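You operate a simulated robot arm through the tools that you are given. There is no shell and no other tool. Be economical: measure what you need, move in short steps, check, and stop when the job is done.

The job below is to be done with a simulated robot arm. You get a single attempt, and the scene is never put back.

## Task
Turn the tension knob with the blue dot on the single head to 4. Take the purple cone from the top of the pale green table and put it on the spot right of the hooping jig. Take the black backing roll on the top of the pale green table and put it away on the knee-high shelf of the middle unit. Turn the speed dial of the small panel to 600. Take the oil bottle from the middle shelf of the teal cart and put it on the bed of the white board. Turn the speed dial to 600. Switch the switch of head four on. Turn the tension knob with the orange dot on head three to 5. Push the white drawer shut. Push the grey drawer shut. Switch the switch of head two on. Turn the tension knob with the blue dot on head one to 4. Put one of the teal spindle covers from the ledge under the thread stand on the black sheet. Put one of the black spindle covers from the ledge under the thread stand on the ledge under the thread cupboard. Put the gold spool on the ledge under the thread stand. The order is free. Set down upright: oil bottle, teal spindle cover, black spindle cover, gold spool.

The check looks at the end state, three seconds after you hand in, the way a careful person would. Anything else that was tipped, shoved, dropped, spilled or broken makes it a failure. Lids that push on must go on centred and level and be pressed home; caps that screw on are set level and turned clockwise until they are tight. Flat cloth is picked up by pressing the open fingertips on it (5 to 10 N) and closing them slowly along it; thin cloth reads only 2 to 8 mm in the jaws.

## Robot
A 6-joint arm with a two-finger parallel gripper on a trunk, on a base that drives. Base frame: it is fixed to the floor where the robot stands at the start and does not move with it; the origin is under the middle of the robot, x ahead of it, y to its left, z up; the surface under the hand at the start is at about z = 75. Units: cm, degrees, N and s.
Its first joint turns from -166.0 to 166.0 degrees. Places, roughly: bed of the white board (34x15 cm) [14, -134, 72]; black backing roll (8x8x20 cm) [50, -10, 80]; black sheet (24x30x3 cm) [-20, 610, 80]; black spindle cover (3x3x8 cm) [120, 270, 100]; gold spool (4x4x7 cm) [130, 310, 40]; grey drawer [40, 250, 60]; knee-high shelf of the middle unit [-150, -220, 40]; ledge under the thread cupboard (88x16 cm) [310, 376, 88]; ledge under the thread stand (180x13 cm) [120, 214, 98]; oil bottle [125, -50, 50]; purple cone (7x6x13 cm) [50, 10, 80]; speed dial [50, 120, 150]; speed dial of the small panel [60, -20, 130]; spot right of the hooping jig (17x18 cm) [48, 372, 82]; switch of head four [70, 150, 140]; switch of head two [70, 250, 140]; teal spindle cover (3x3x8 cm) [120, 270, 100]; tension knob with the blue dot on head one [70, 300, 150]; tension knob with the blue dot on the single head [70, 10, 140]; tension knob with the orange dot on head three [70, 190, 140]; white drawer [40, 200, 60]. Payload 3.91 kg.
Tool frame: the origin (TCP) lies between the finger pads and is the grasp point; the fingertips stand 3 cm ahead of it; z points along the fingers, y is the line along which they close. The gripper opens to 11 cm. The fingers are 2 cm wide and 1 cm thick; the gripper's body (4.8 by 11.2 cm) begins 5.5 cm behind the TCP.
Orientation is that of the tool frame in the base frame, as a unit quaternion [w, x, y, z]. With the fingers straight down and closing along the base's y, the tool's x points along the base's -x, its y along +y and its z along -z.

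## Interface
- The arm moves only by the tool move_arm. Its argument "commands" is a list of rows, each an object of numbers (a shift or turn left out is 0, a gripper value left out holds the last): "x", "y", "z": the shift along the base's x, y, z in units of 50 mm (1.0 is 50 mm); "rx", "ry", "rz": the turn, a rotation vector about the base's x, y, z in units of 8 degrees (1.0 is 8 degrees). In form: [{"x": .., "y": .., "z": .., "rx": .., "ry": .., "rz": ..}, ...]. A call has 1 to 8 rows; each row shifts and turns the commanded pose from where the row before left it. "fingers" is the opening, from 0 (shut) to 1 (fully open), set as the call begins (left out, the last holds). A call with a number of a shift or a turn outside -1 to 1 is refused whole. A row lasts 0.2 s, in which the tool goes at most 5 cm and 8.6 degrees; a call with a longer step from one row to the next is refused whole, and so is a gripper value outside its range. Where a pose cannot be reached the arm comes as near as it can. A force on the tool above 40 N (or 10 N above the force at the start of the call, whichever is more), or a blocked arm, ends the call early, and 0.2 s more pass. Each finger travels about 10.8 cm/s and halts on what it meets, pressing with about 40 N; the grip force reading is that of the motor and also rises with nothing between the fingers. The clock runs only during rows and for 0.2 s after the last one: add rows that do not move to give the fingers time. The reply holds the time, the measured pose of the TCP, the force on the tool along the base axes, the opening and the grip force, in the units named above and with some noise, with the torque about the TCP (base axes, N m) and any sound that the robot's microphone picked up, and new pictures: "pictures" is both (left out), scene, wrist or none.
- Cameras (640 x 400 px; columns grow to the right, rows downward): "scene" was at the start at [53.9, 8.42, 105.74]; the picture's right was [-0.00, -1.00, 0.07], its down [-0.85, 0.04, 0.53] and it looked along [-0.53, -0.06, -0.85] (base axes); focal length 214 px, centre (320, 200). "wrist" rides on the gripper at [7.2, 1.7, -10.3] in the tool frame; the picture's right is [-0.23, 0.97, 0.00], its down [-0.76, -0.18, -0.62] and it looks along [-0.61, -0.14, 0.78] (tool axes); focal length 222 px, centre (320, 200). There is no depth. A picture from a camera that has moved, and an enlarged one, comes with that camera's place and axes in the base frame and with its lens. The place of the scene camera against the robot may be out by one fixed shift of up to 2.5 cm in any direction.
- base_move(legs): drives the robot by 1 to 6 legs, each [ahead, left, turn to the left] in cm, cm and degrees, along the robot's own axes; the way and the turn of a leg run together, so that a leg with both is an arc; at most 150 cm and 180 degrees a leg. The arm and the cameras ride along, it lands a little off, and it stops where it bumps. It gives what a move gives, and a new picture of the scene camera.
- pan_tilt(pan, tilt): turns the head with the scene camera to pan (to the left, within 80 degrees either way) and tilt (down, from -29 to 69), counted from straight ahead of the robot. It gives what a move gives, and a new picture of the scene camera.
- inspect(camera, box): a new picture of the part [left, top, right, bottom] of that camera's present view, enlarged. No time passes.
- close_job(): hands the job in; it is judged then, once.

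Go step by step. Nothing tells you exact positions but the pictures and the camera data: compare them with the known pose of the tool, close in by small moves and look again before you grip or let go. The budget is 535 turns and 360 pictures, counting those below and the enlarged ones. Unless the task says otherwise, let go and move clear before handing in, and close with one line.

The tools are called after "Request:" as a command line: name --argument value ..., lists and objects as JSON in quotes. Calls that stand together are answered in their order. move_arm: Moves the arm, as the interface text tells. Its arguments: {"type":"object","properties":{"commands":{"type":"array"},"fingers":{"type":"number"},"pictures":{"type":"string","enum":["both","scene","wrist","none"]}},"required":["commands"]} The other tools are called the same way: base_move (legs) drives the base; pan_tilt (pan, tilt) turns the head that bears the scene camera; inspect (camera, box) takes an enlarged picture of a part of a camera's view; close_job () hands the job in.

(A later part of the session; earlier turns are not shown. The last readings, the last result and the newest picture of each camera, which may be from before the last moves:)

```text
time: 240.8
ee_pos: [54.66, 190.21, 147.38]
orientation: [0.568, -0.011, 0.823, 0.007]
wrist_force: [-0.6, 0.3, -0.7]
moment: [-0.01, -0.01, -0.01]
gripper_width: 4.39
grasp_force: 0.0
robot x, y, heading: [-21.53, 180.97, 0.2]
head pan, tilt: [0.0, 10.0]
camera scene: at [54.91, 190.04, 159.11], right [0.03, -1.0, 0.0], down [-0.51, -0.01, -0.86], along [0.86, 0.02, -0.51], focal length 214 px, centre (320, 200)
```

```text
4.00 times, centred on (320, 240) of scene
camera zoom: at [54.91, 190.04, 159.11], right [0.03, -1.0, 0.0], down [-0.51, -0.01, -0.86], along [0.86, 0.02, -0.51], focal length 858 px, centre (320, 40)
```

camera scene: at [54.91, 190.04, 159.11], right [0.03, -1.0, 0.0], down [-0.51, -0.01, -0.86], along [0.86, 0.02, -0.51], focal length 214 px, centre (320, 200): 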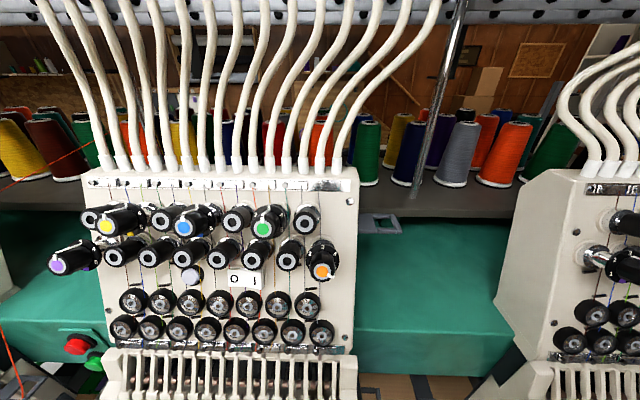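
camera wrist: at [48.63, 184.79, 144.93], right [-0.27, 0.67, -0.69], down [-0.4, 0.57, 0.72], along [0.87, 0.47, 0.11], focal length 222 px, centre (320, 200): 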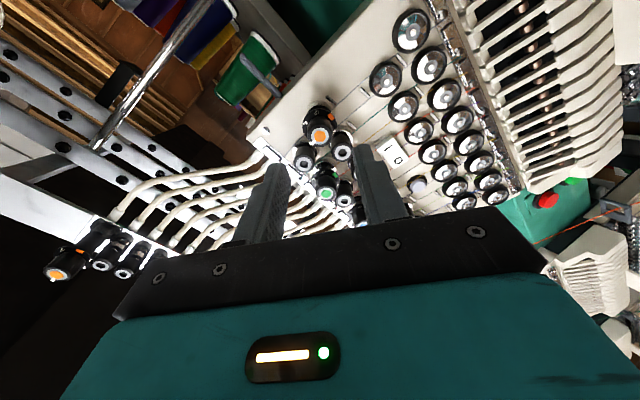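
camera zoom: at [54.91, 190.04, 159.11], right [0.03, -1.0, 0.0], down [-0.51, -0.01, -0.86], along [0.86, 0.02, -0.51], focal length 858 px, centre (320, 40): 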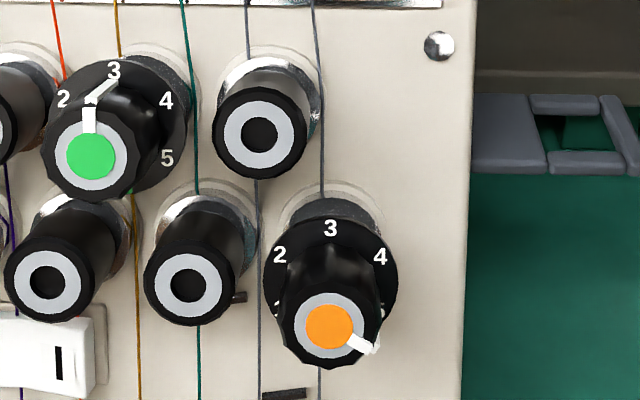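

Orange is at 5. Now head four.

Request:
base_move --legs '[[0, -42, 0]]'

Request:
pan_tilt --pan 0 --tilt 40

Request:
inspect --camera "wrist" --box '[0, 0, 640, 400]'

```text
time: 243.4
ee_pos: [54.81, 148.04, 147.41]
orientation: [0.569, -0.01, 0.823, 0.006]
wrist_force: [0.0, 0.0, -0.4]
moment: [-0.01, 0.01, -0.04]
gripper_width: 4.4
grasp_force: 0.0
robot x, y, heading: [-21.43, 139.25, 0.0]
head pan, tilt: [0.0, 10.0]
camera scene: at [55.07, 147.86, 159.12], right [0.02, -1.0, 0.0], down [-0.51, -0.01, -0.86], along [0.86, 0.02, -0.51], focal length 214 px, centre (320, 200)
```

scene: 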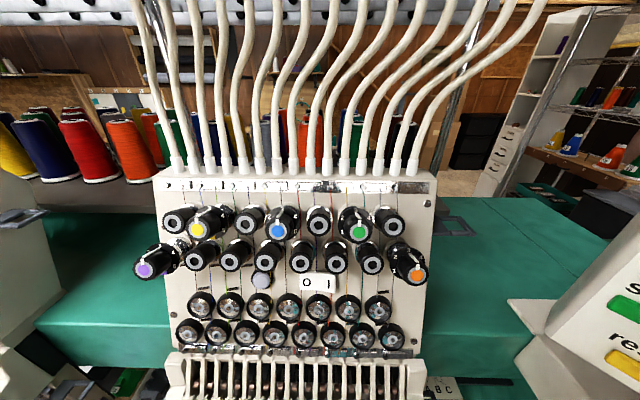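

```text
time: 244.4
ee_pos: [54.93, 148.09, 147.44]
orientation: [0.568, -0.011, 0.823, 0.006]
wrist_force: [-0.7, -0.2, 1.2]
moment: [-0.03, 0.01, -0.01]
gripper_width: 4.39
grasp_force: 0.2
robot x, y, heading: [-20.98, 138.79, -0.2]
head pan, tilt: [0.0, 40.0]
camera scene: at [52.64, 147.8, 154.95], right [0.02, -1.0, 0.0], down [-0.87, -0.02, -0.49], along [0.49, 0.01, -0.87], focal length 214 px, centre (320, 200)
```

scene: 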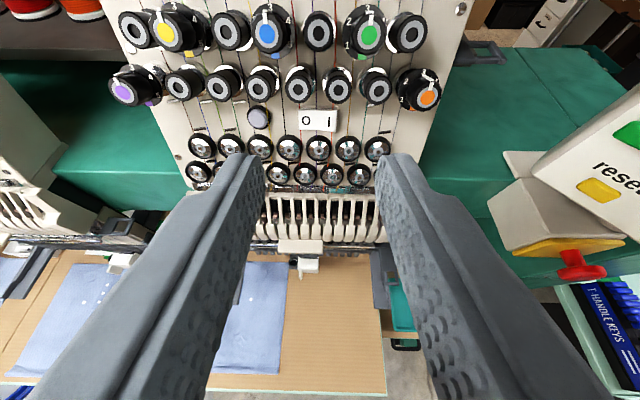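

```text
1.00 times, centred on (320, 200) of wrist (not enlarged: the box is as wide or as high as the picture)
camera zoom: at [42.6, 149.57, 144.31], right [0.06, 0.98, 0.21], down [-0.31, -0.18, 0.93], along [0.95, -0.12, 0.29], focal length 222 px, centre (320, 200)
```

zoom: 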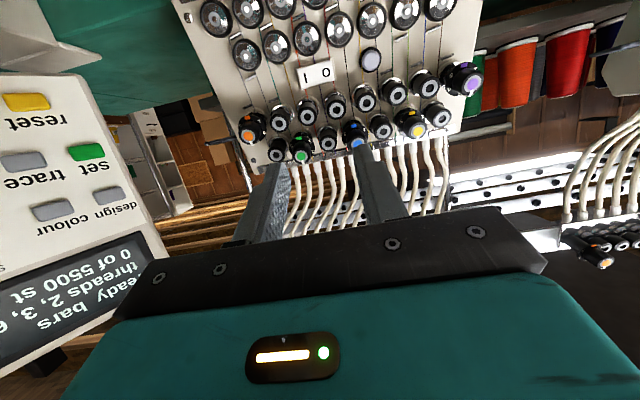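

Request:
move_arm --commands '[{"x": 0.5, "y": -0.16, "z": -0.5}, {"x": 0.5, "z": -0.4}, {"x": 0.42, "z": -0.3}, {}]' --fingers 0 --pictures "both"

```text
time: 245.4
ee_pos: [61.84, 147.28, 141.44]
orientation: [0.569, -0.01, 0.823, 0.005]
wrist_force: [-0.1, 0.4, -0.6]
moment: [0.02, -0.03, -0.01]
gripper_width: 0.02
grasp_force: 37.5
robot x, y, heading: [-21.42, 139.08, -0.2]
head pan, tilt: [0.0, 40.0]
camera scene: at [59.8, 147.02, 148.97], right [0.02, -1.0, 0.0], down [-0.87, -0.02, -0.49], along [0.49, 0.01, -0.87], focal length 214 px, centre (320, 200)
camera wrist: at [49.76, 148.79, 138.34], right [0.06, 0.98, 0.21], down [-0.31, -0.18, 0.93], along [0.95, -0.12, 0.29], focal length 222 px, centre (320, 200)
```

scene: 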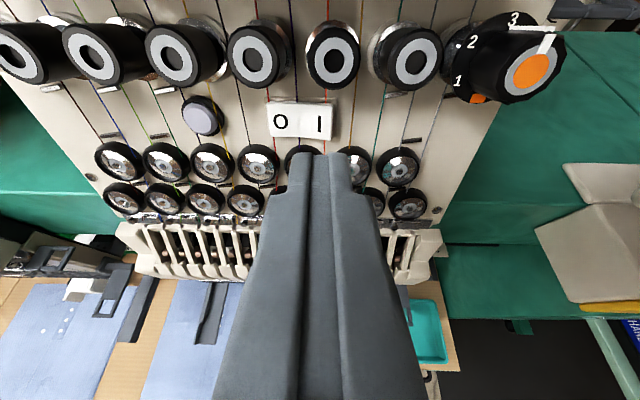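
wrist: 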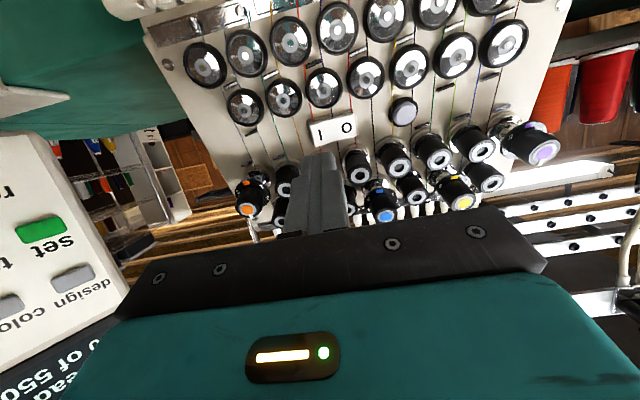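

Request:
move_arm --commands '[{"x": 0.47, "z": -0.17}, {"x": 0.38, "z": -0.14}, {"x": 0.1, "z": -0.036}, {"x": 0.1, "z": -0.036}, {"x": 0.1, "z": -0.036}, {"x": 0.1, "z": -0.036}, {}]' --pictures "scene"

```text
time: 246.4
ee_pos: [66.77, 147.25, 139.72]
orientation: [0.569, -0.011, 0.823, 0.007]
wrist_force: [-18.1, -1.2, -1.9]
moment: [-0.02, 0.3, 0.15]
gripper_width: 0.0
grasp_force: 38.4
robot x, y, heading: [-21.36, 139.25, -0.1]
head pan, tilt: [0.0, 40.0]
stopped in row 5: the force on the tool passed its limit at 51 N (the readings are from after the stop); the commanded pose is now the measured one
camera scene: at [64.53, 146.97, 147.24], right [0.02, -1.0, 0.0], down [-0.87, -0.02, -0.49], along [0.49, 0.01, -0.87], focal length 214 px, centre (320, 200)
```

scene: 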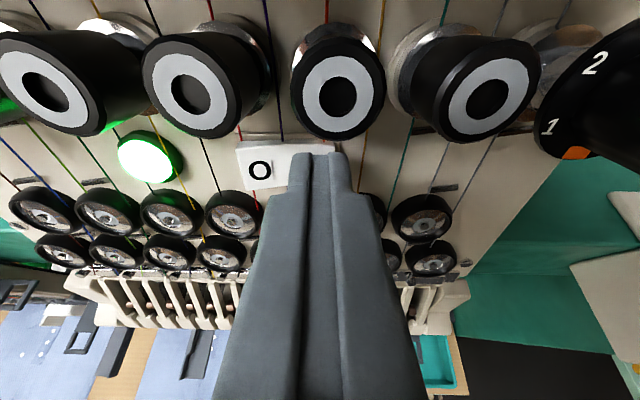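

Head four is on. Retreat and look at the big machine's control panel to the right.

Request:
move_arm --commands '[{"x": -0.7, "z": 0.3}, {"x": -0.9, "z": 0.35}, {"x": -0.9, "z": 0.2}, {"x": -0.9}, {"x": -0.6}]' --pictures "none"

Request:
pan_tilt --pan -35 --tilt 5

Request:
inspect --camera "wrist" --box '[0, 0, 640, 400]'

```text
time: 247.6
ee_pos: [46.93, 147.31, 143.78]
orientation: [0.567, -0.009, 0.823, 0.005]
wrist_force: [1.0, -0.4, 0.4]
moment: [0.01, -0.06, -0.01]
gripper_width: 0.01
grasp_force: 38.0
robot x, y, heading: [-21.64, 139.15, -0.4]
head pan, tilt: [0.0, 40.0]
```

```text
time: 248.6
ee_pos: [47.01, 147.31, 143.89]
orientation: [0.568, -0.01, 0.823, 0.006]
wrist_force: [-0.5, 0.1, 0.2]
moment: [0.0, -0.01, -0.02]
gripper_width: 0.01
grasp_force: 38.1
robot x, y, heading: [-21.47, 139.33, -0.1]
head pan, tilt: [-35.0, 5.0]
camera scene: at [46.05, 141.84, 156.97], right [-0.52, -0.83, 0.2], down [-0.42, 0.04, -0.91], along [0.74, -0.55, -0.37], focal length 214 px, centre (320, 200)
```

scene: 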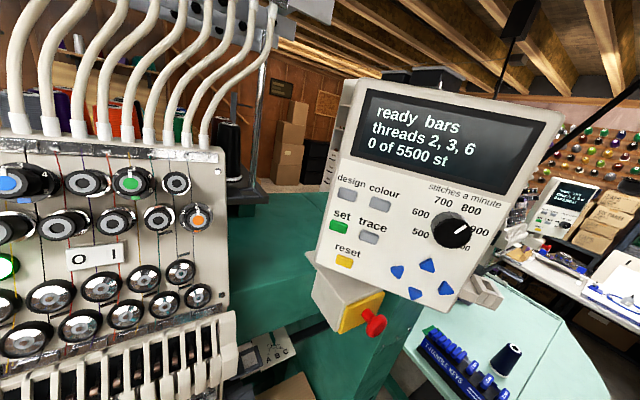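

```text
1.00 times, centred on (320, 200) of wrist (not enlarged: the box is as wide or as high as the picture)
camera zoom: at [34.81, 148.84, 140.8], right [0.06, 0.98, 0.21], down [-0.31, -0.18, 0.93], along [0.95, -0.12, 0.29], focal length 222 px, centre (320, 200)
```

zoom: 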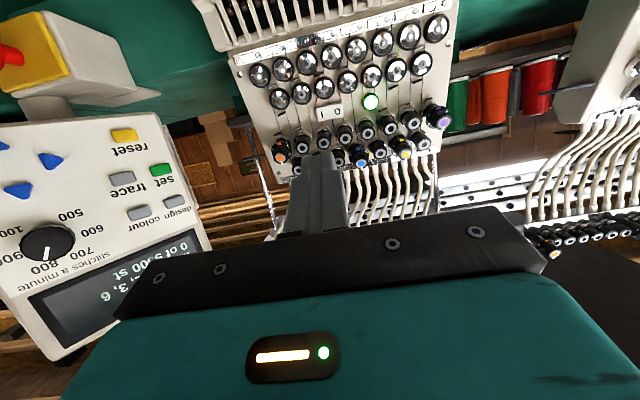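

Request:
base_move --legs '[[0, 27, 0], [6, 0, 0]]'

Request:
move_arm --commands '[{"x": -0.3, "y": -0.8, "ry": -0.84}, {"x": -0.3, "y": -0.8, "ry": -0.83}, {"y": -0.9, "ry": -0.83}, {"y": -0.9, "rz": -0.9}, {"y": -0.9, "rz": -0.9}, {"y": -0.9, "rz": -0.9}, {"y": -0.9, "rz": -0.9}, {"y": -0.9, "rz": -0.9}]' --fingers 0.58 --pictures "none"

Request:
pan_tilt --pan 0 --tilt 25

```text
time: 251.1
ee_pos: [53.03, 173.37, 143.88]
orientation: [0.568, -0.006, 0.823, 0.003]
wrist_force: [-0.5, 0.0, -0.3]
moment: [-0.03, 0.02, -0.05]
gripper_width: 0.0
grasp_force: 37.2
robot x, y, heading: [-15.48, 165.46, -0.3]
head pan, tilt: [-35.0, 5.0]
camera scene: at [52.04, 167.79, 156.99], right [-0.52, -0.83, 0.21], down [-0.42, 0.04, -0.91], along [0.74, -0.56, -0.37], focal length 214 px, centre (320, 200)
```

scene: 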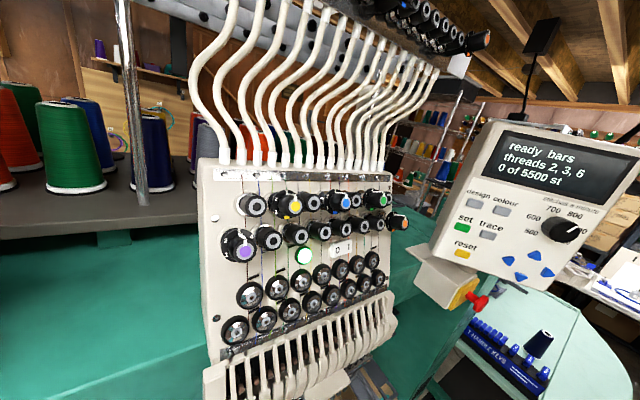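

```text
time: 252.9
ee_pos: [50.04, 138.03, 143.84]
orientation: [0.669, 0.215, 0.678, -0.216]
wrist_force: [-0.7, -0.7, 0.2]
moment: [0.0, 0.02, 0.02]
gripper_width: 6.37
grasp_force: 0.0
robot x, y, heading: [-15.39, 165.6, -0.5]
head pan, tilt: [-35.0, 5.0]
```

```text
time: 253.9
ee_pos: [50.05, 138.22, 143.79]
orientation: [0.668, 0.213, 0.68, -0.214]
wrist_force: [-0.1, -0.1, -0.4]
moment: [-0.01, 0.0, 0.02]
gripper_width: 6.39
grasp_force: 0.1
robot x, y, heading: [-15.79, 165.67, -0.4]
head pan, tilt: [0.0, 25.0]
camera scene: at [47.47, 140.09, 152.44], right [-0.58, -0.82, 0.01], down [-0.36, 0.25, -0.9], along [0.73, -0.52, -0.43], focal length 214 px, centre (320, 200)
```

scene: 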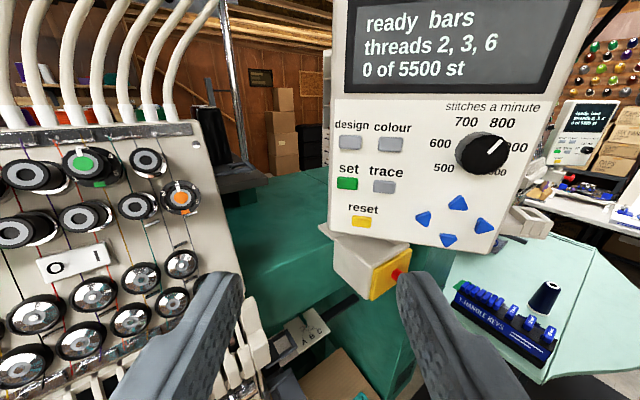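

Request:
move_arm --commands '[{"x": -0.2, "y": -0.8, "z": 0.1, "rz": -0.5}, {"x": -0.2, "y": -0.8, "z": 0.1}, {"x": -0.2, "y": -0.8, "z": 0.1}, {"x": -0.2, "y": -0.76, "z": 0.1}, {}]' --pictures "both"

```text
time: 255.1
ee_pos: [45.96, 122.73, 145.98]
orientation: [0.661, 0.237, 0.671, -0.238]
wrist_force: [0.3, -0.1, -0.8]
moment: [-0.02, -0.01, 0.01]
gripper_width: 6.41
grasp_force: 0.1
robot x, y, heading: [-15.32, 165.88, -0.6]
head pan, tilt: [0.0, 25.0]
camera scene: at [43.54, 124.77, 154.56], right [-0.63, -0.77, 0.01], down [-0.34, 0.27, -0.9], along [0.7, -0.57, -0.44], focal length 214 px, centre (320, 200)
camera wrist: at [38.98, 130.6, 138.85], right [0.62, 0.75, 0.22], down [-0.58, 0.25, 0.77], along [0.53, -0.61, 0.6], focal length 222 px, centre (320, 200)
```

scene: 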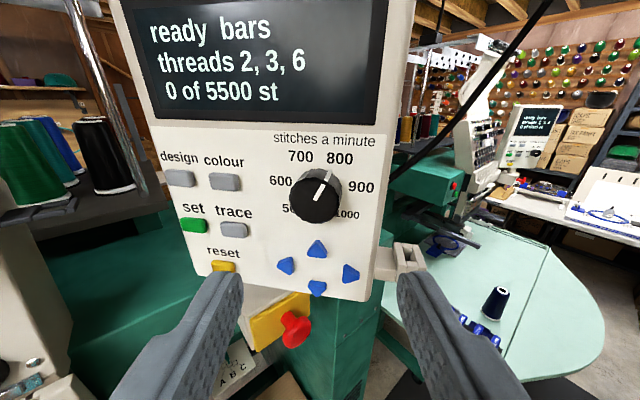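
wrist: 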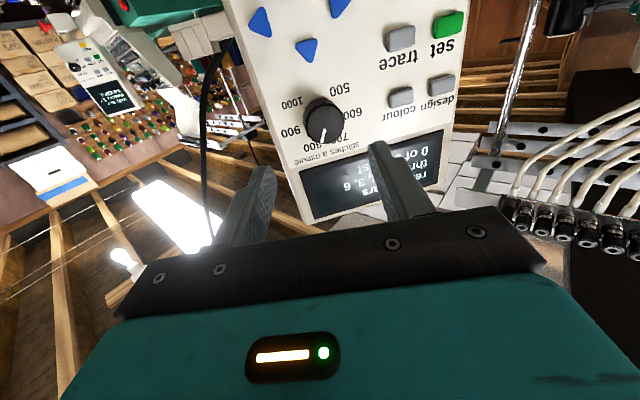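

Request:
move_arm --commands '[{"x": 0.38, "y": -0.3}, {"x": 0.38, "y": -0.3}, {"x": 0.23, "y": -0.1}, {}]' --pictures "scene"

Request:
inspect --camera "scene" --box '[220, 150, 420, 275]'

```text
time: 256.1
ee_pos: [50.79, 119.1, 145.96]
orientation: [0.66, 0.237, 0.672, -0.238]
wrist_force: [0.9, 0.0, 1.0]
moment: [0.0, 0.01, -0.02]
gripper_width: 6.38
grasp_force: 0.0
robot x, y, heading: [-15.2, 165.55, -0.4]
head pan, tilt: [0.0, 25.0]
camera scene: at [48.43, 121.19, 154.6], right [-0.63, -0.77, 0.01], down [-0.34, 0.27, -0.9], along [0.7, -0.57, -0.44], focal length 214 px, centre (320, 200)
```

scene: 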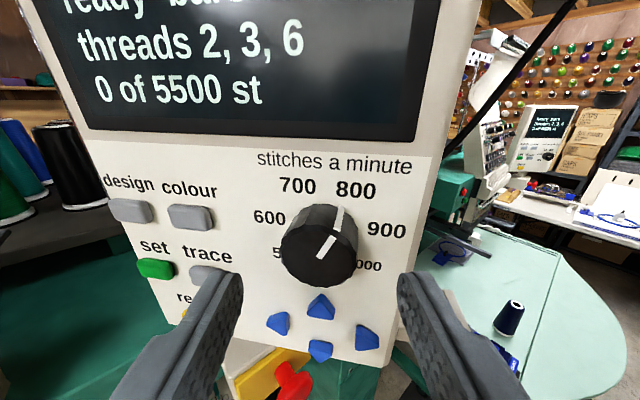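

```text
3.20 times, centred on (320, 212) of scene
camera zoom: at [48.43, 121.19, 154.6], right [-0.63, -0.77, 0.01], down [-0.34, 0.27, -0.9], along [0.7, -0.57, -0.44], focal length 686 px, centre (320, 160)
```

zoom: 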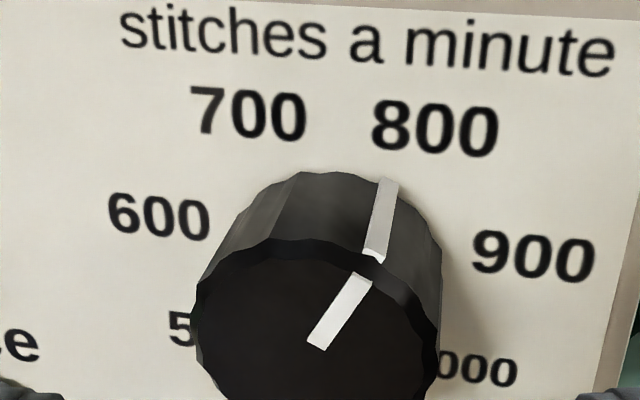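

Dial is at 800; needs 120° counter-clockwise. I'll adjust yaw slightly, pre-roll +60°, then grip.

Request:
move_arm --commands '[{"rz": -0.75, "x": 0.06, "y": 0.16}, {"rx": 0.62, "ry": -0.645}, {"rx": 0.62, "ry": -0.645}, {"rx": 0.62, "ry": -0.645}, {"rx": 0.62, "ry": -0.645}, {"rx": 0.62, "ry": -0.645}, {"rx": 0.62, "ry": -0.645}, {"rx": 0.62, "ry": -0.645}]' --pictures "none"

Request:
move_arm --commands '[{"rx": 0.3, "ry": -0.32}, {}]' --pictures "both"

```text
time: 257.9
ee_pos: [51.16, 119.79, 145.8]
orientation: [0.707, 0.52, 0.478, 0.03]
wrist_force: [0.0, -1.3, 0.2]
moment: [0.0, -0.01, -0.02]
gripper_width: 6.37
grasp_force: 0.0
robot x, y, heading: [-15.69, 165.47, -0.6]
head pan, tilt: [0.0, 25.0]
```

```text
time: 258.5
ee_pos: [51.44, 119.76, 145.86]
orientation: [0.707, 0.533, 0.462, 0.051]
wrist_force: [-0.3, -0.4, -0.7]
moment: [0.0, 0.0, 0.01]
gripper_width: 6.38
grasp_force: 0.1
robot x, y, heading: [-15.36, 165.57, -0.2]
head pan, tilt: [0.0, 25.0]
camera scene: at [45.09, 118.36, 151.67], right [-0.42, -0.43, -0.8], down [0.22, 0.81, -0.54], along [0.88, -0.4, -0.25], focal length 214 px, centre (320, 200)
camera wrist: at [48.9, 132.06, 142.91], right [0.28, 0.29, 0.92], down [-0.95, -0.07, 0.31], along [0.15, -0.96, 0.25], focal length 222 px, centre (320, 200)
```

scene: 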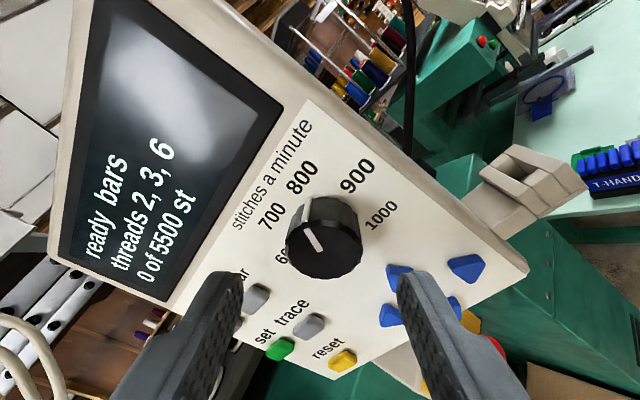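
wrist: 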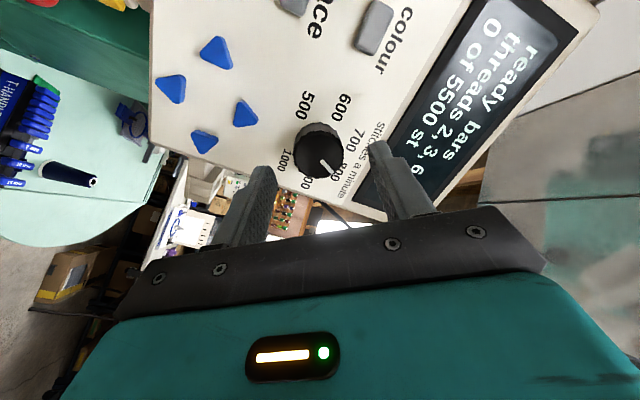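

Request:
move_arm --commands '[{"x": 0.23, "y": -0.3}, {"x": 0.15, "y": -0.19, "z": 0.03}, {"x": 0.08, "y": -0.1}, {}]' --pictures "scene"

```text
time: 259.5
ee_pos: [53.52, 116.85, 146.06]
orientation: [0.707, 0.534, 0.462, 0.05]
wrist_force: [-0.1, -0.3, 0.4]
moment: [-0.02, 0.02, -0.02]
gripper_width: 6.37
grasp_force: 0.0
robot x, y, heading: [-15.5, 165.62, -0.3]
head pan, tilt: [0.0, 25.0]
camera scene: at [47.31, 115.4, 151.72], right [-0.42, -0.43, -0.8], down [0.22, 0.81, -0.54], along [0.88, -0.4, -0.25], focal length 214 px, centre (320, 200)
```

scene: 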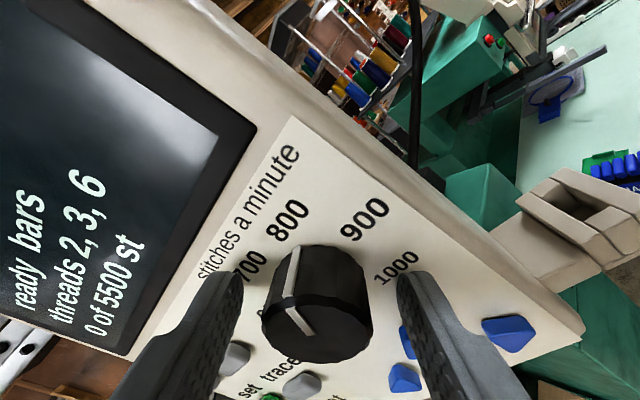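

Request:
move_arm --commands '[{}, {}, {}]' --fingers 0 --pictures "none"

Request:
move_arm --commands '[{"rx": -0.53, "ry": 0.53}, {"rx": -0.53, "ry": 0.53}, {"rx": -0.53, "ry": 0.53}, {"rx": -0.53, "ry": 0.53}, {"rx": -0.53, "ry": 0.53}, {"rx": -0.53, "ry": 0.53}, {"rx": -0.53, "ry": 0.53}, {"rx": -0.53, "ry": 0.53}]' --pictures "scene"

```text
time: 260.3
ee_pos: [53.4, 116.88, 146.05]
orientation: [0.707, 0.533, 0.462, 0.05]
wrist_force: [12.1, -5.3, 18.2]
moment: [0.4, 0.27, -0.53]
gripper_width: 3.93
grasp_force: 45.0
robot x, y, heading: [-15.12, 165.62, -0.4]
head pan, tilt: [0.0, 25.0]
```

```text
time: 262.1
ee_pos: [53.56, 116.94, 146.03]
orientation: [0.666, 0.298, 0.64, -0.24]
wrist_force: [-10.2, 21.0, -12.1]
moment: [0.77, 0.71, -0.73]
gripper_width: 4.02
grasp_force: 44.4
robot x, y, heading: [-15.28, 165.51, -0.4]
head pan, tilt: [0.0, 25.0]
camera scene: at [50.89, 118.95, 154.59], right [-0.7, -0.71, -0.09], down [-0.24, 0.35, -0.9], along [0.67, -0.61, -0.42], focal length 214 px, centre (320, 200)
```

scene: 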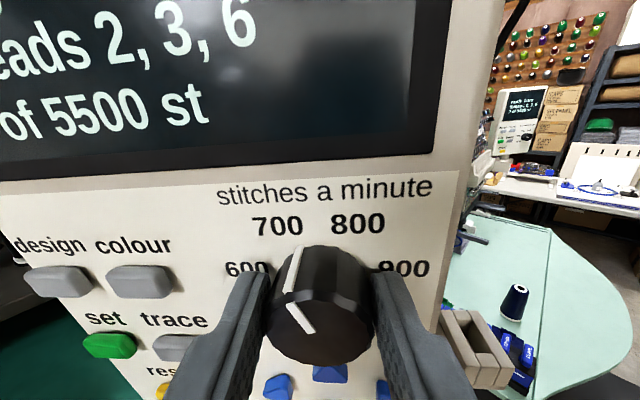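

Request:
move_arm --commands '[{"rx": -0.53, "ry": 0.53}, {"rx": -0.53, "ry": 0.53}, {"rx": -0.53, "ry": 0.53}, {"rx": -0.53, "ry": 0.53}, {"rx": -0.53, "ry": 0.53}, {"rx": -0.53, "ry": 0.53}, {"rx": -0.53, "ry": 0.53}, {"rx": -0.53, "ry": 0.53}]' --pictures "none"

Request:
move_arm --commands '[{"rx": -0.53, "ry": 0.53}, {"rx": -0.53, "ry": 0.53}, {"rx": -0.53, "ry": 0.53}, {}]' --pictures "scene"

```text
time: 263.9
ee_pos: [53.7, 116.9, 146.09]
orientation: [0.51, 0.012, 0.707, -0.49]
wrist_force: [-4.3, 23.3, -17.7]
moment: [0.08, 0.09, -0.62]
gripper_width: 4.0
grasp_force: 45.1
robot x, y, heading: [-15.61, 166.01, -0.6]
head pan, tilt: [0.0, 25.0]
```

```text
time: 264.9
ee_pos: [53.72, 116.87, 146.06]
orientation: [0.428, -0.099, 0.701, -0.562]
wrist_force: [0.2, 24.8, -18.7]
moment: [-0.48, -0.38, -0.06]
gripper_width: 3.93
grasp_force: 44.7
robot x, y, heading: [-15.17, 165.77, -0.4]
head pan, tilt: [0.0, 25.0]
camera scene: at [55.73, 123.71, 151.03], right [-0.34, -0.35, 0.87], down [-0.86, -0.26, -0.44], along [0.38, -0.9, -0.21], focal length 214 px, centre (320, 200)
```

scene: 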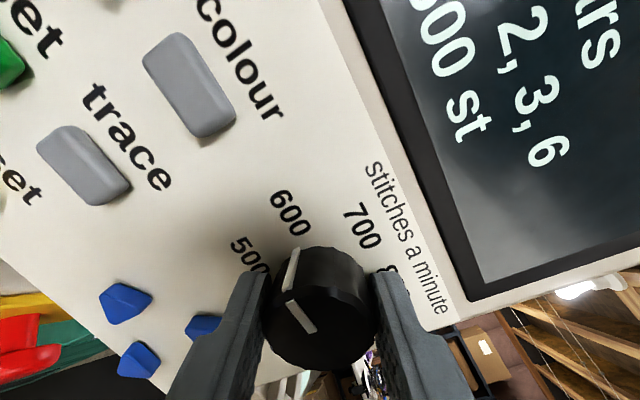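

Request:
move_arm --commands '[{"rx": -0.53, "ry": 0.53}, {}]' --pictures "none"

Request:
move_arm --commands '[{}, {}, {"x": -0.4, "y": 0.4}, {"x": -0.5, "y": 0.5}]' --fingers 0.6 --pictures "none"

Request:
move_arm --commands '[{"rx": 0.66, "ry": -0.66}, {"rx": 0.66, "ry": -0.66}, {"rx": 0.66, "ry": -0.66}, {"rx": 0.66, "ry": -0.66}, {"rx": 0.66, "ry": -0.66}, {"rx": 0.66, "ry": -0.66}, {"rx": 0.66, "ry": -0.66}, {"rx": 0.66, "ry": -0.66}]' --pictures "scene"

Request:
inspect --camera "scene" --box '[220, 150, 420, 275]'

```text
time: 265.5
ee_pos: [53.67, 116.94, 146.01]
orientation: [0.397, -0.136, 0.695, -0.583]
wrist_force: [1.3, 28.2, -22.7]
moment: [-0.43, -0.35, 0.05]
gripper_width: 3.91
grasp_force: 44.9
robot x, y, heading: [-15.36, 165.77, -0.6]
head pan, tilt: [0.0, 25.0]
```

```text
time: 266.5
ee_pos: [49.12, 121.16, 145.81]
orientation: [0.397, -0.134, 0.696, -0.583]
wrist_force: [1.7, -0.7, -1.2]
moment: [-0.05, -0.04, -0.01]
gripper_width: 6.59
grasp_force: 0.1
robot x, y, heading: [-15.04, 165.53, -0.3]
head pan, tilt: [0.0, 25.0]
```

```text
time: 268.3
ee_pos: [49.07, 121.32, 146.18]
orientation: [0.637, 0.229, 0.668, -0.307]
wrist_force: [-0.3, 0.9, 0.1]
moment: [-0.03, 0.02, -0.02]
gripper_width: 6.64
grasp_force: 0.1
robot x, y, heading: [-15.35, 165.43, -0.4]
head pan, tilt: [0.0, 25.0]
camera scene: at [47.42, 124.37, 154.56], right [-0.7, -0.7, 0.12], down [-0.38, 0.22, -0.9], along [0.61, -0.67, -0.42], focal length 214 px, centre (320, 200)
```

scene: 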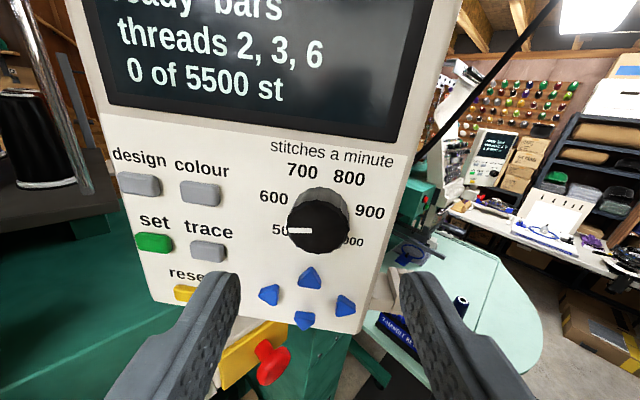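

```text
3.20 times, centred on (320, 212) of scene
camera zoom: at [47.42, 124.37, 154.56], right [-0.7, -0.7, 0.12], down [-0.38, 0.22, -0.9], along [0.61, -0.67, -0.42], focal length 686 px, centre (320, 160)
```

zoom: 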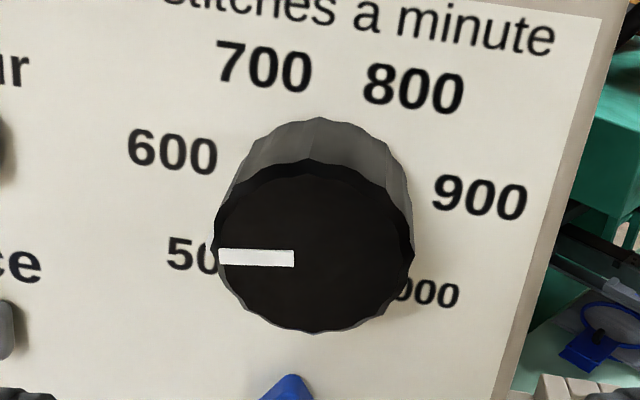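

Measured carefully, the dial's steps are 54°, so I overshot by about 13°. I'll regrip and turn back slightly.

Request:
move_arm --commands '[{"x": 0.45, "y": -0.44}, {"x": 0.44, "y": -0.44, "z": -0.03}, {}]' --fingers 0.58 --pictures "none"

Request:
move_arm --commands '[{}, {}, {}]' --fingers 0 --pictures "none"

Request:
move_arm --commands '[{"rx": 0.6, "ry": -0.6}, {"rx": 0.6, "ry": -0.6}, {}]' --pictures "none"

Request:
move_arm --commands '[{}, {}, {"x": -0.5, "y": 0.5}, {"x": -0.3, "y": 0.3}]' --fingers 0.6 --pictures "none"

Request:
inspect --camera "scene" --box '[220, 150, 420, 275]'

```text
time: 269.1
ee_pos: [53.6, 117.08, 146.08]
orientation: [0.637, 0.229, 0.668, -0.31]
wrist_force: [1.1, 0.8, -0.6]
moment: [0.01, -0.02, -0.03]
gripper_width: 6.37
grasp_force: 0.2
robot x, y, heading: [-15.47, 165.63, -0.4]
head pan, tilt: [0.0, 25.0]
```

```text
time: 269.9
ee_pos: [53.49, 117.0, 145.92]
orientation: [0.637, 0.229, 0.668, -0.309]
wrist_force: [-2.3, -5.4, 1.9]
moment: [-0.04, -0.02, -1.26]
gripper_width: 3.98
grasp_force: 45.2
robot x, y, heading: [-15.39, 165.58, -0.6]
head pan, tilt: [0.0, 25.0]
```

```text
time: 270.7
ee_pos: [53.57, 116.92, 145.99]
orientation: [0.669, 0.307, 0.635, -0.232]
wrist_force: [6.2, -10.1, 19.5]
moment: [-0.41, -0.36, -0.87]
gripper_width: 4.03
grasp_force: 44.9
robot x, y, heading: [-15.16, 165.33, -0.6]
head pan, tilt: [0.0, 25.0]
```

```text
time: 271.7
ee_pos: [49.44, 120.86, 145.83]
orientation: [0.669, 0.307, 0.636, -0.232]
wrist_force: [0.0, -0.4, -1.6]
moment: [-0.05, -0.05, -0.01]
gripper_width: 6.6
grasp_force: 0.1
robot x, y, heading: [-15.4, 165.62, -0.6]
head pan, tilt: [0.0, 25.0]
```

```text
3.20 times, centred on (320, 212) of scene
camera zoom: at [46.57, 122.81, 154.32], right [-0.7, -0.71, -0.12], down [-0.23, 0.37, -0.9], along [0.68, -0.6, -0.42], focal length 686 px, centre (320, 160)
```

zoom: 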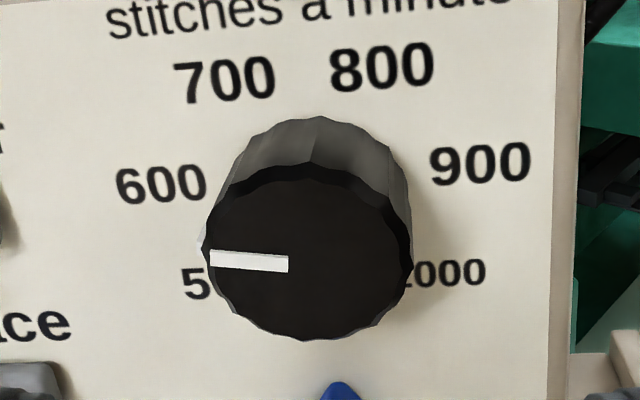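

Big dial is on 600 now. Next the drawers: bring the hand back to front, drive back and look at them.

Request:
move_arm --commands '[{"y": 0.8, "x": -0.3, "rx": -0.7, "ry": 0.7}, {"y": 0.8, "x": -0.3, "rz": 0.9}, {"y": 0.9, "rz": 0.9}, {"y": 0.9, "rz": 0.9}, {"y": 0.9, "rz": 0.9}, {"y": 0.9, "rz": 0.9}, {"y": 0.9, "rz": 0.6, "z": -0.3}, {"y": 0.8, "z": -0.5}]' --pictures "none"

Request:
base_move --legs '[[-60, 0, 0], [0, 48, 0]]'

Request:
pan_tilt --pan 0 --tilt 35

```text
time: 273.5
ee_pos: [46.59, 155.52, 141.92]
orientation: [0.707, 0.017, 0.706, -0.033]
wrist_force: [0.2, -0.4, 0.4]
moment: [0.02, -0.01, 0.03]
gripper_width: 6.59
grasp_force: 0.0
robot x, y, heading: [-15.33, 165.46, -0.5]
head pan, tilt: [0.0, 25.0]
```

```text
time: 279.4
ee_pos: [-13.5, 203.4, 141.89]
orientation: [0.707, 0.017, 0.706, -0.033]
wrist_force: [-0.9, 0.6, 0.6]
moment: [0.0, -0.02, -0.01]
gripper_width: 6.58
grasp_force: 0.0
robot x, y, heading: [-75.23, 213.27, -0.7]
head pan, tilt: [0.0, 25.0]
camera scene: at [-16.85, 203.59, 150.32], right [-0.07, -1.0, 0.02], down [-0.42, 0.01, -0.91], along [0.9, -0.07, -0.42], focal length 214 px, centre (320, 200)
```

scene: 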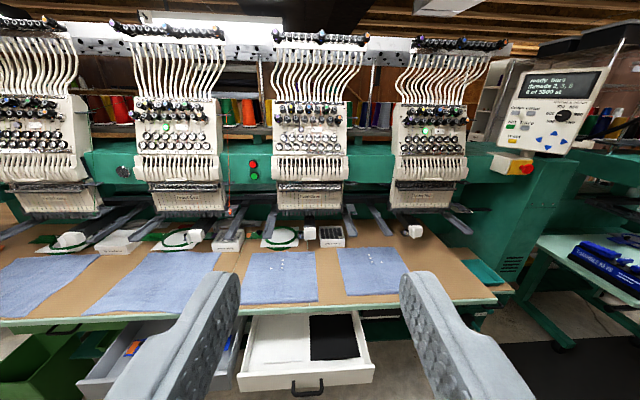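

```text
time: 280.1
ee_pos: [-13.4, 203.35, 141.86]
orientation: [0.707, 0.017, 0.706, -0.032]
wrist_force: [0.1, 0.9, -0.3]
moment: [0.0, 0.01, 0.01]
gripper_width: 6.6
grasp_force: 0.0
robot x, y, heading: [-75.37, 213.73, -0.6]
head pan, tilt: [0.0, 35.0]
camera scene: at [-17.26, 203.58, 148.76], right [-0.07, -1.0, 0.02], down [-0.57, 0.02, -0.82], along [0.82, -0.07, -0.57], focal length 214 px, centre (320, 200)
```

scene: 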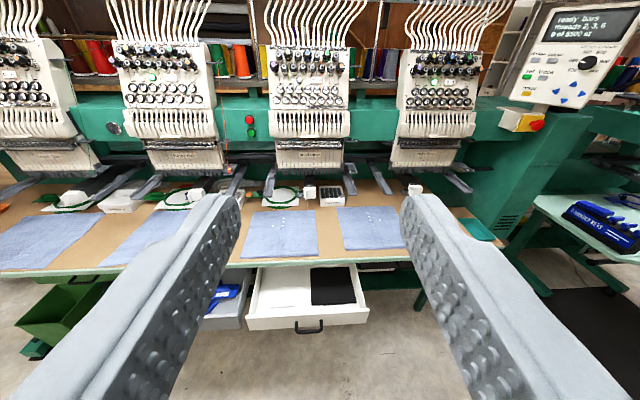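

The white drawer stands open about 14 cm with its front near x=23. I'll come up with closed fingers pitched down and push.

Request:
base_move --legs '[[25, -8, 0]]'

Request:
move_arm --commands '[{"z": -0.9, "ry": 0.85}, {"z": -0.9, "ry": 0.85, "y": 0.3}, {"z": -0.9, "ry": 0.85, "y": 0.4}, {"z": -0.9, "ry": 0.85, "y": 0.4}, {"z": -0.9, "ry": 0.85, "y": 0.4}, {"z": -0.9, "ry": 0.85, "y": 0.4}, {"z": -0.9, "rz": 0.5, "y": 0.4}, {"z": -0.9, "y": 0.4}]' --fingers 0 --pictures "none"

Request:
move_arm --commands '[{"z": -0.9}, {"z": -0.9}, {"z": -0.7}, {}]' --pictures "scene"

```text
time: 281.9
ee_pos: [10.84, 194.85, 141.89]
orientation: [0.707, 0.019, 0.706, -0.034]
wrist_force: [0.4, 0.5, 0.6]
moment: [-0.03, -0.03, -0.04]
gripper_width: 6.6
grasp_force: 0.1
robot x, y, heading: [-51.32, 205.14, -0.8]
head pan, tilt: [0.0, 35.0]
camera scene: at [7.12, 195.11, 148.75], right [-0.07, -1.0, 0.02], down [-0.57, 0.02, -0.82], along [0.82, -0.07, -0.57], focal length 214 px, centre (320, 200)
```

scene: 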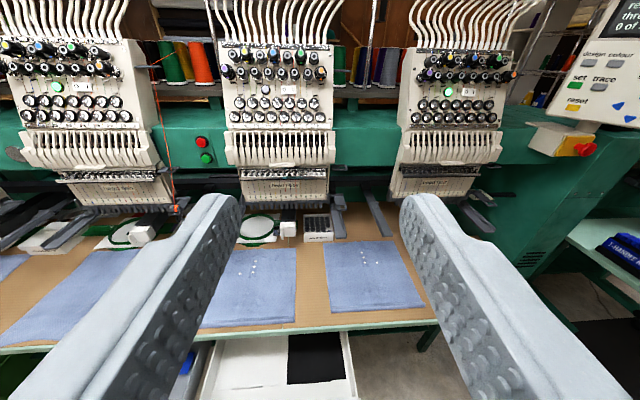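

```text
time: 283.7
ee_pos: [10.95, 208.4, 106.01]
orientation: [0.418, -0.026, 0.908, -0.025]
wrist_force: [0.3, -0.3, -0.5]
moment: [-0.01, 0.04, 0.0]
gripper_width: 0.0
grasp_force: 37.9
robot x, y, heading: [-51.04, 205.51, -0.9]
head pan, tilt: [0.0, 35.0]
```

```text
time: 284.7
ee_pos: [10.93, 208.56, 93.16]
orientation: [0.418, -0.026, 0.908, -0.024]
wrist_force: [0.2, 0.2, 0.6]
moment: [-0.03, -0.04, 0.0]
gripper_width: 0.02
grasp_force: 37.4
robot x, y, heading: [-51.27, 205.39, -0.9]
head pan, tilt: [0.0, 35.0]
camera scene: at [11.64, 208.81, 101.61], right [0.03, -1.0, 0.07], down [-0.97, -0.04, -0.25], along [0.25, -0.06, -0.97], focal length 214 px, centre (320, 200)
```

scene: 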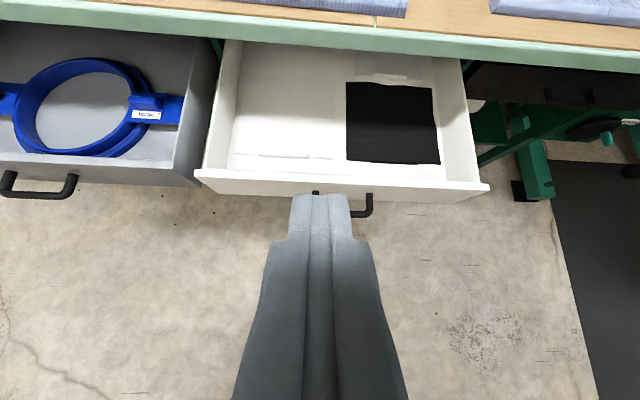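

Request:
move_arm --commands '[{"z": -0.9, "y": 0.25}, {"z": -0.9, "y": 0.25}, {"z": -0.9, "y": 0.25}, {"z": -0.9}, {"z": -0.9}, {"z": -0.9}, {"z": -0.5}, {}]' --pictures "wrist"

```text
time: 286.5
ee_pos: [11.02, 212.4, 63.8]
orientation: [0.418, -0.025, 0.908, -0.025]
wrist_force: [-0.3, -0.3, -0.3]
moment: [0.0, 0.0, 0.0]
gripper_width: 0.0
grasp_force: 37.7
robot x, y, heading: [-50.64, 205.45, -1.1]
head pan, tilt: [0.0, 35.0]
camera wrist: at [-1.58, 213.81, 64.89], right [0.12, 0.99, 0.11], down [0.03, -0.11, 0.99], along [0.99, -0.12, -0.04], focal length 222 px, centre (320, 200)
```

wrist: 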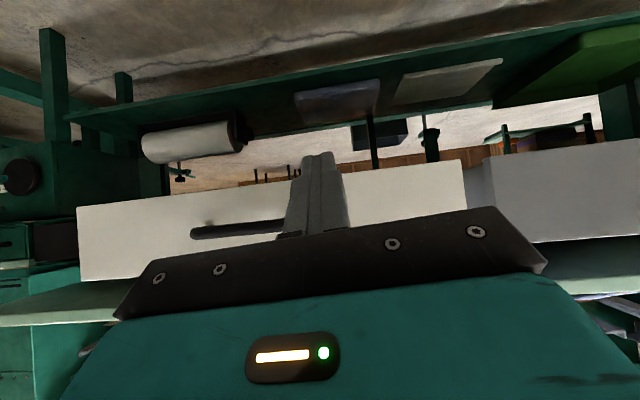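

Request:
move_arm --commands '[{"z": 0.9}, {"x": 0.8}, {"x": 0.5}, {"x": 0.3}, {"x": 0.3}, {"x": 0.3}, {}]' --pictures "scene"

```text
time: 288.1
ee_pos: [21.86, 212.34, 68.29]
orientation: [0.418, -0.027, 0.908, -0.024]
wrist_force: [1.0, 0.0, -0.4]
moment: [0.01, -0.02, 0.01]
gripper_width: 0.0
grasp_force: 37.7
robot x, y, heading: [-51.27, 205.25, -0.8]
head pan, tilt: [0.0, 35.0]
camera scene: at [22.63, 212.43, 76.65], right [0.03, -1.0, 0.07], down [-0.97, -0.04, -0.25], along [0.25, -0.06, -0.97], focal length 214 px, centre (320, 200)
```

scene: 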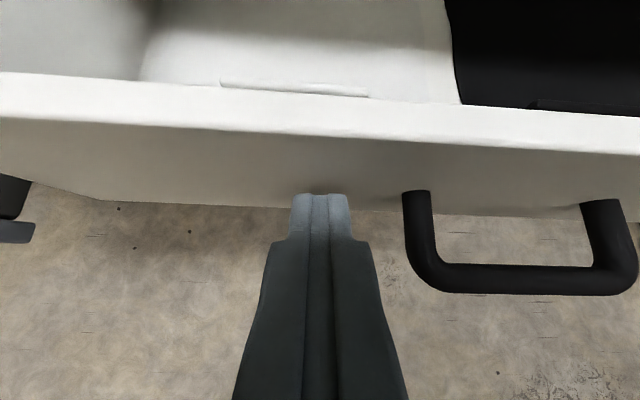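

Request:
pan_tilt --pan 0 --tilt 69

Request:
move_arm --commands '[{"x": 0.3}, {"x": 0.3}, {"x": 0.3}, {"x": 0.3}, {"x": 0.3}, {"x": 0.3}]' --pictures "wrist"

```text
time: 289.1
ee_pos: [21.92, 212.24, 68.29]
orientation: [0.417, -0.027, 0.908, -0.025]
wrist_force: [0.4, -0.6, 0.3]
moment: [0.01, 0.01, 0.02]
gripper_width: 0.0
grasp_force: 37.9
robot x, y, heading: [-51.23, 205.08, -0.8]
head pan, tilt: [0.0, 68.8]
camera scene: at [17.35, 212.22, 75.42], right [0.03, -1.0, 0.07], down [-0.94, 0.0, 0.33], along [-0.33, -0.07, -0.94], focal length 214 px, centre (320, 200)
```

scene: 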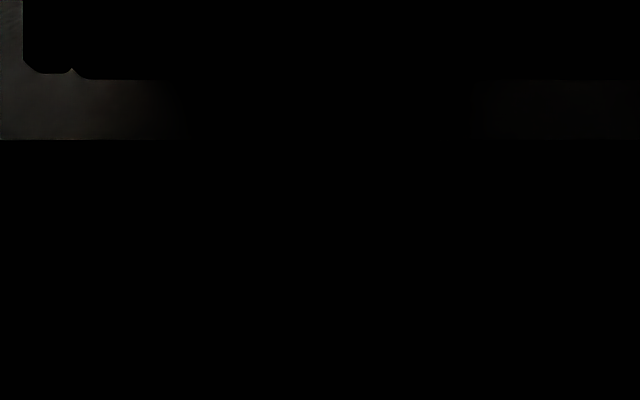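

```text
time: 290.5
ee_pos: [30.78, 212.04, 68.21]
orientation: [0.418, -0.027, 0.908, -0.024]
wrist_force: [1.2, -0.1, -0.2]
moment: [0.01, 0.01, 0.0]
gripper_width: 0.0
grasp_force: 37.5
robot x, y, heading: [-51.03, 205.29, -0.7]
head pan, tilt: [0.0, 68.8]
camera wrist: at [18.33, 213.66, 69.38], right [0.12, 0.99, 0.11], down [0.03, -0.11, 0.99], along [0.99, -0.12, -0.04], focal length 222 px, centre (320, 200)
```

wrist: 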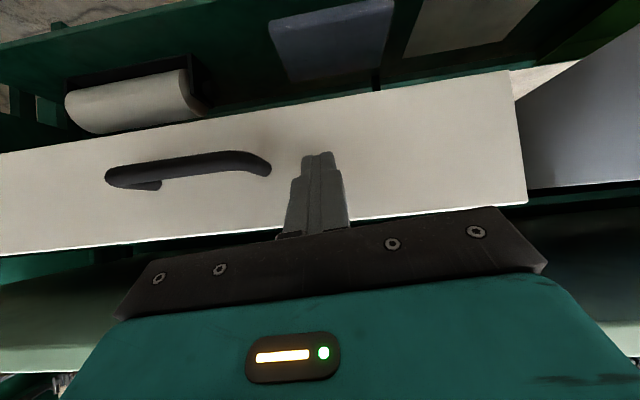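

Request:
move_arm --commands '[{"x": 0.25}, {"x": 0.25}, {"x": 0.25}, {"x": 0.25}, {"x": 0.25}, {"x": 0.25}, {"x": 0.25}, {"x": 0.25}]' --pictures "wrist"

```text
time: 291.8
ee_pos: [37.02, 212.11, 68.27]
orientation: [0.418, -0.026, 0.908, -0.024]
wrist_force: [-24.7, 1.1, 10.3]
moment: [-0.38, -2.83, -0.72]
gripper_width: 0.0
grasp_force: 37.6
robot x, y, heading: [-51.28, 205.03, -0.7]
head pan, tilt: [0.0, 68.8]
stopped in row 6: the force on the tool passed its limit at 71 N (the readings are from after the stop); the commanded pose is now the measured one
camera wrist: at [24.49, 213.78, 69.43], right [0.12, 0.99, 0.11], down [0.03, -0.11, 0.99], along [0.99, -0.12, -0.04], focal length 222 px, centre (320, 200)
```

wrist: 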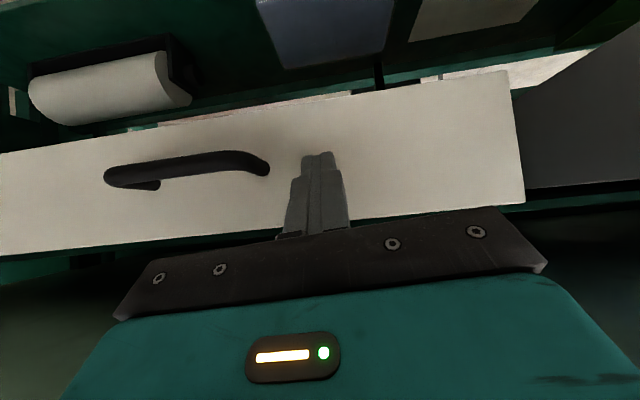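

Request:
move_arm --commands '[{"x": -0.8}, {"x": -0.9}, {"x": -0.9}, {"x": -0.9}, {"x": -0.9}, {"x": -0.6}]' --pictures "wrist"

Request:
pan_tilt --pan 0 --tilt 10

```text
time: 293.2
ee_pos: [12.2, 212.43, 68.17]
orientation: [0.417, -0.025, 0.908, -0.024]
wrist_force: [0.2, -0.6, -0.4]
moment: [0.01, -0.02, -0.03]
gripper_width: 0.0
grasp_force: 37.8
robot x, y, heading: [-51.2, 205.43, -0.5]
head pan, tilt: [0.0, 68.8]
camera wrist: at [-0.29, 213.99, 69.34], right [0.12, 0.99, 0.11], down [0.03, -0.11, 0.99], along [0.99, -0.12, -0.04], focal length 222 px, centre (320, 200)
```

wrist: 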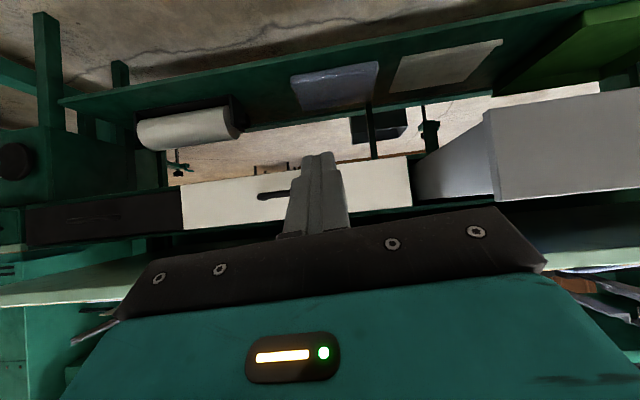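

```text
time: 294.5
ee_pos: [12.18, 212.47, 68.15]
orientation: [0.417, -0.027, 0.908, -0.023]
wrist_force: [-0.6, -0.1, 1.1]
moment: [0.0, 0.03, -0.02]
gripper_width: 0.0
grasp_force: 37.6
robot x, y, heading: [-51.18, 205.15, -0.8]
head pan, tilt: [0.0, 10.0]
camera scene: at [16.01, 212.95, 79.31], right [0.03, -1.0, 0.07], down [-0.77, -0.06, -0.63], along [0.63, -0.03, -0.77], focal length 214 px, centre (320, 200)
```

scene: 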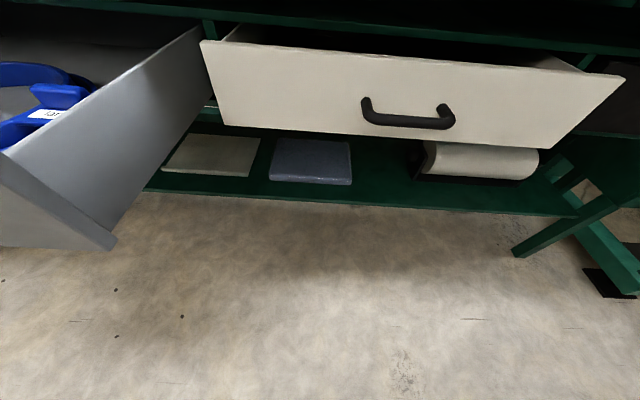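

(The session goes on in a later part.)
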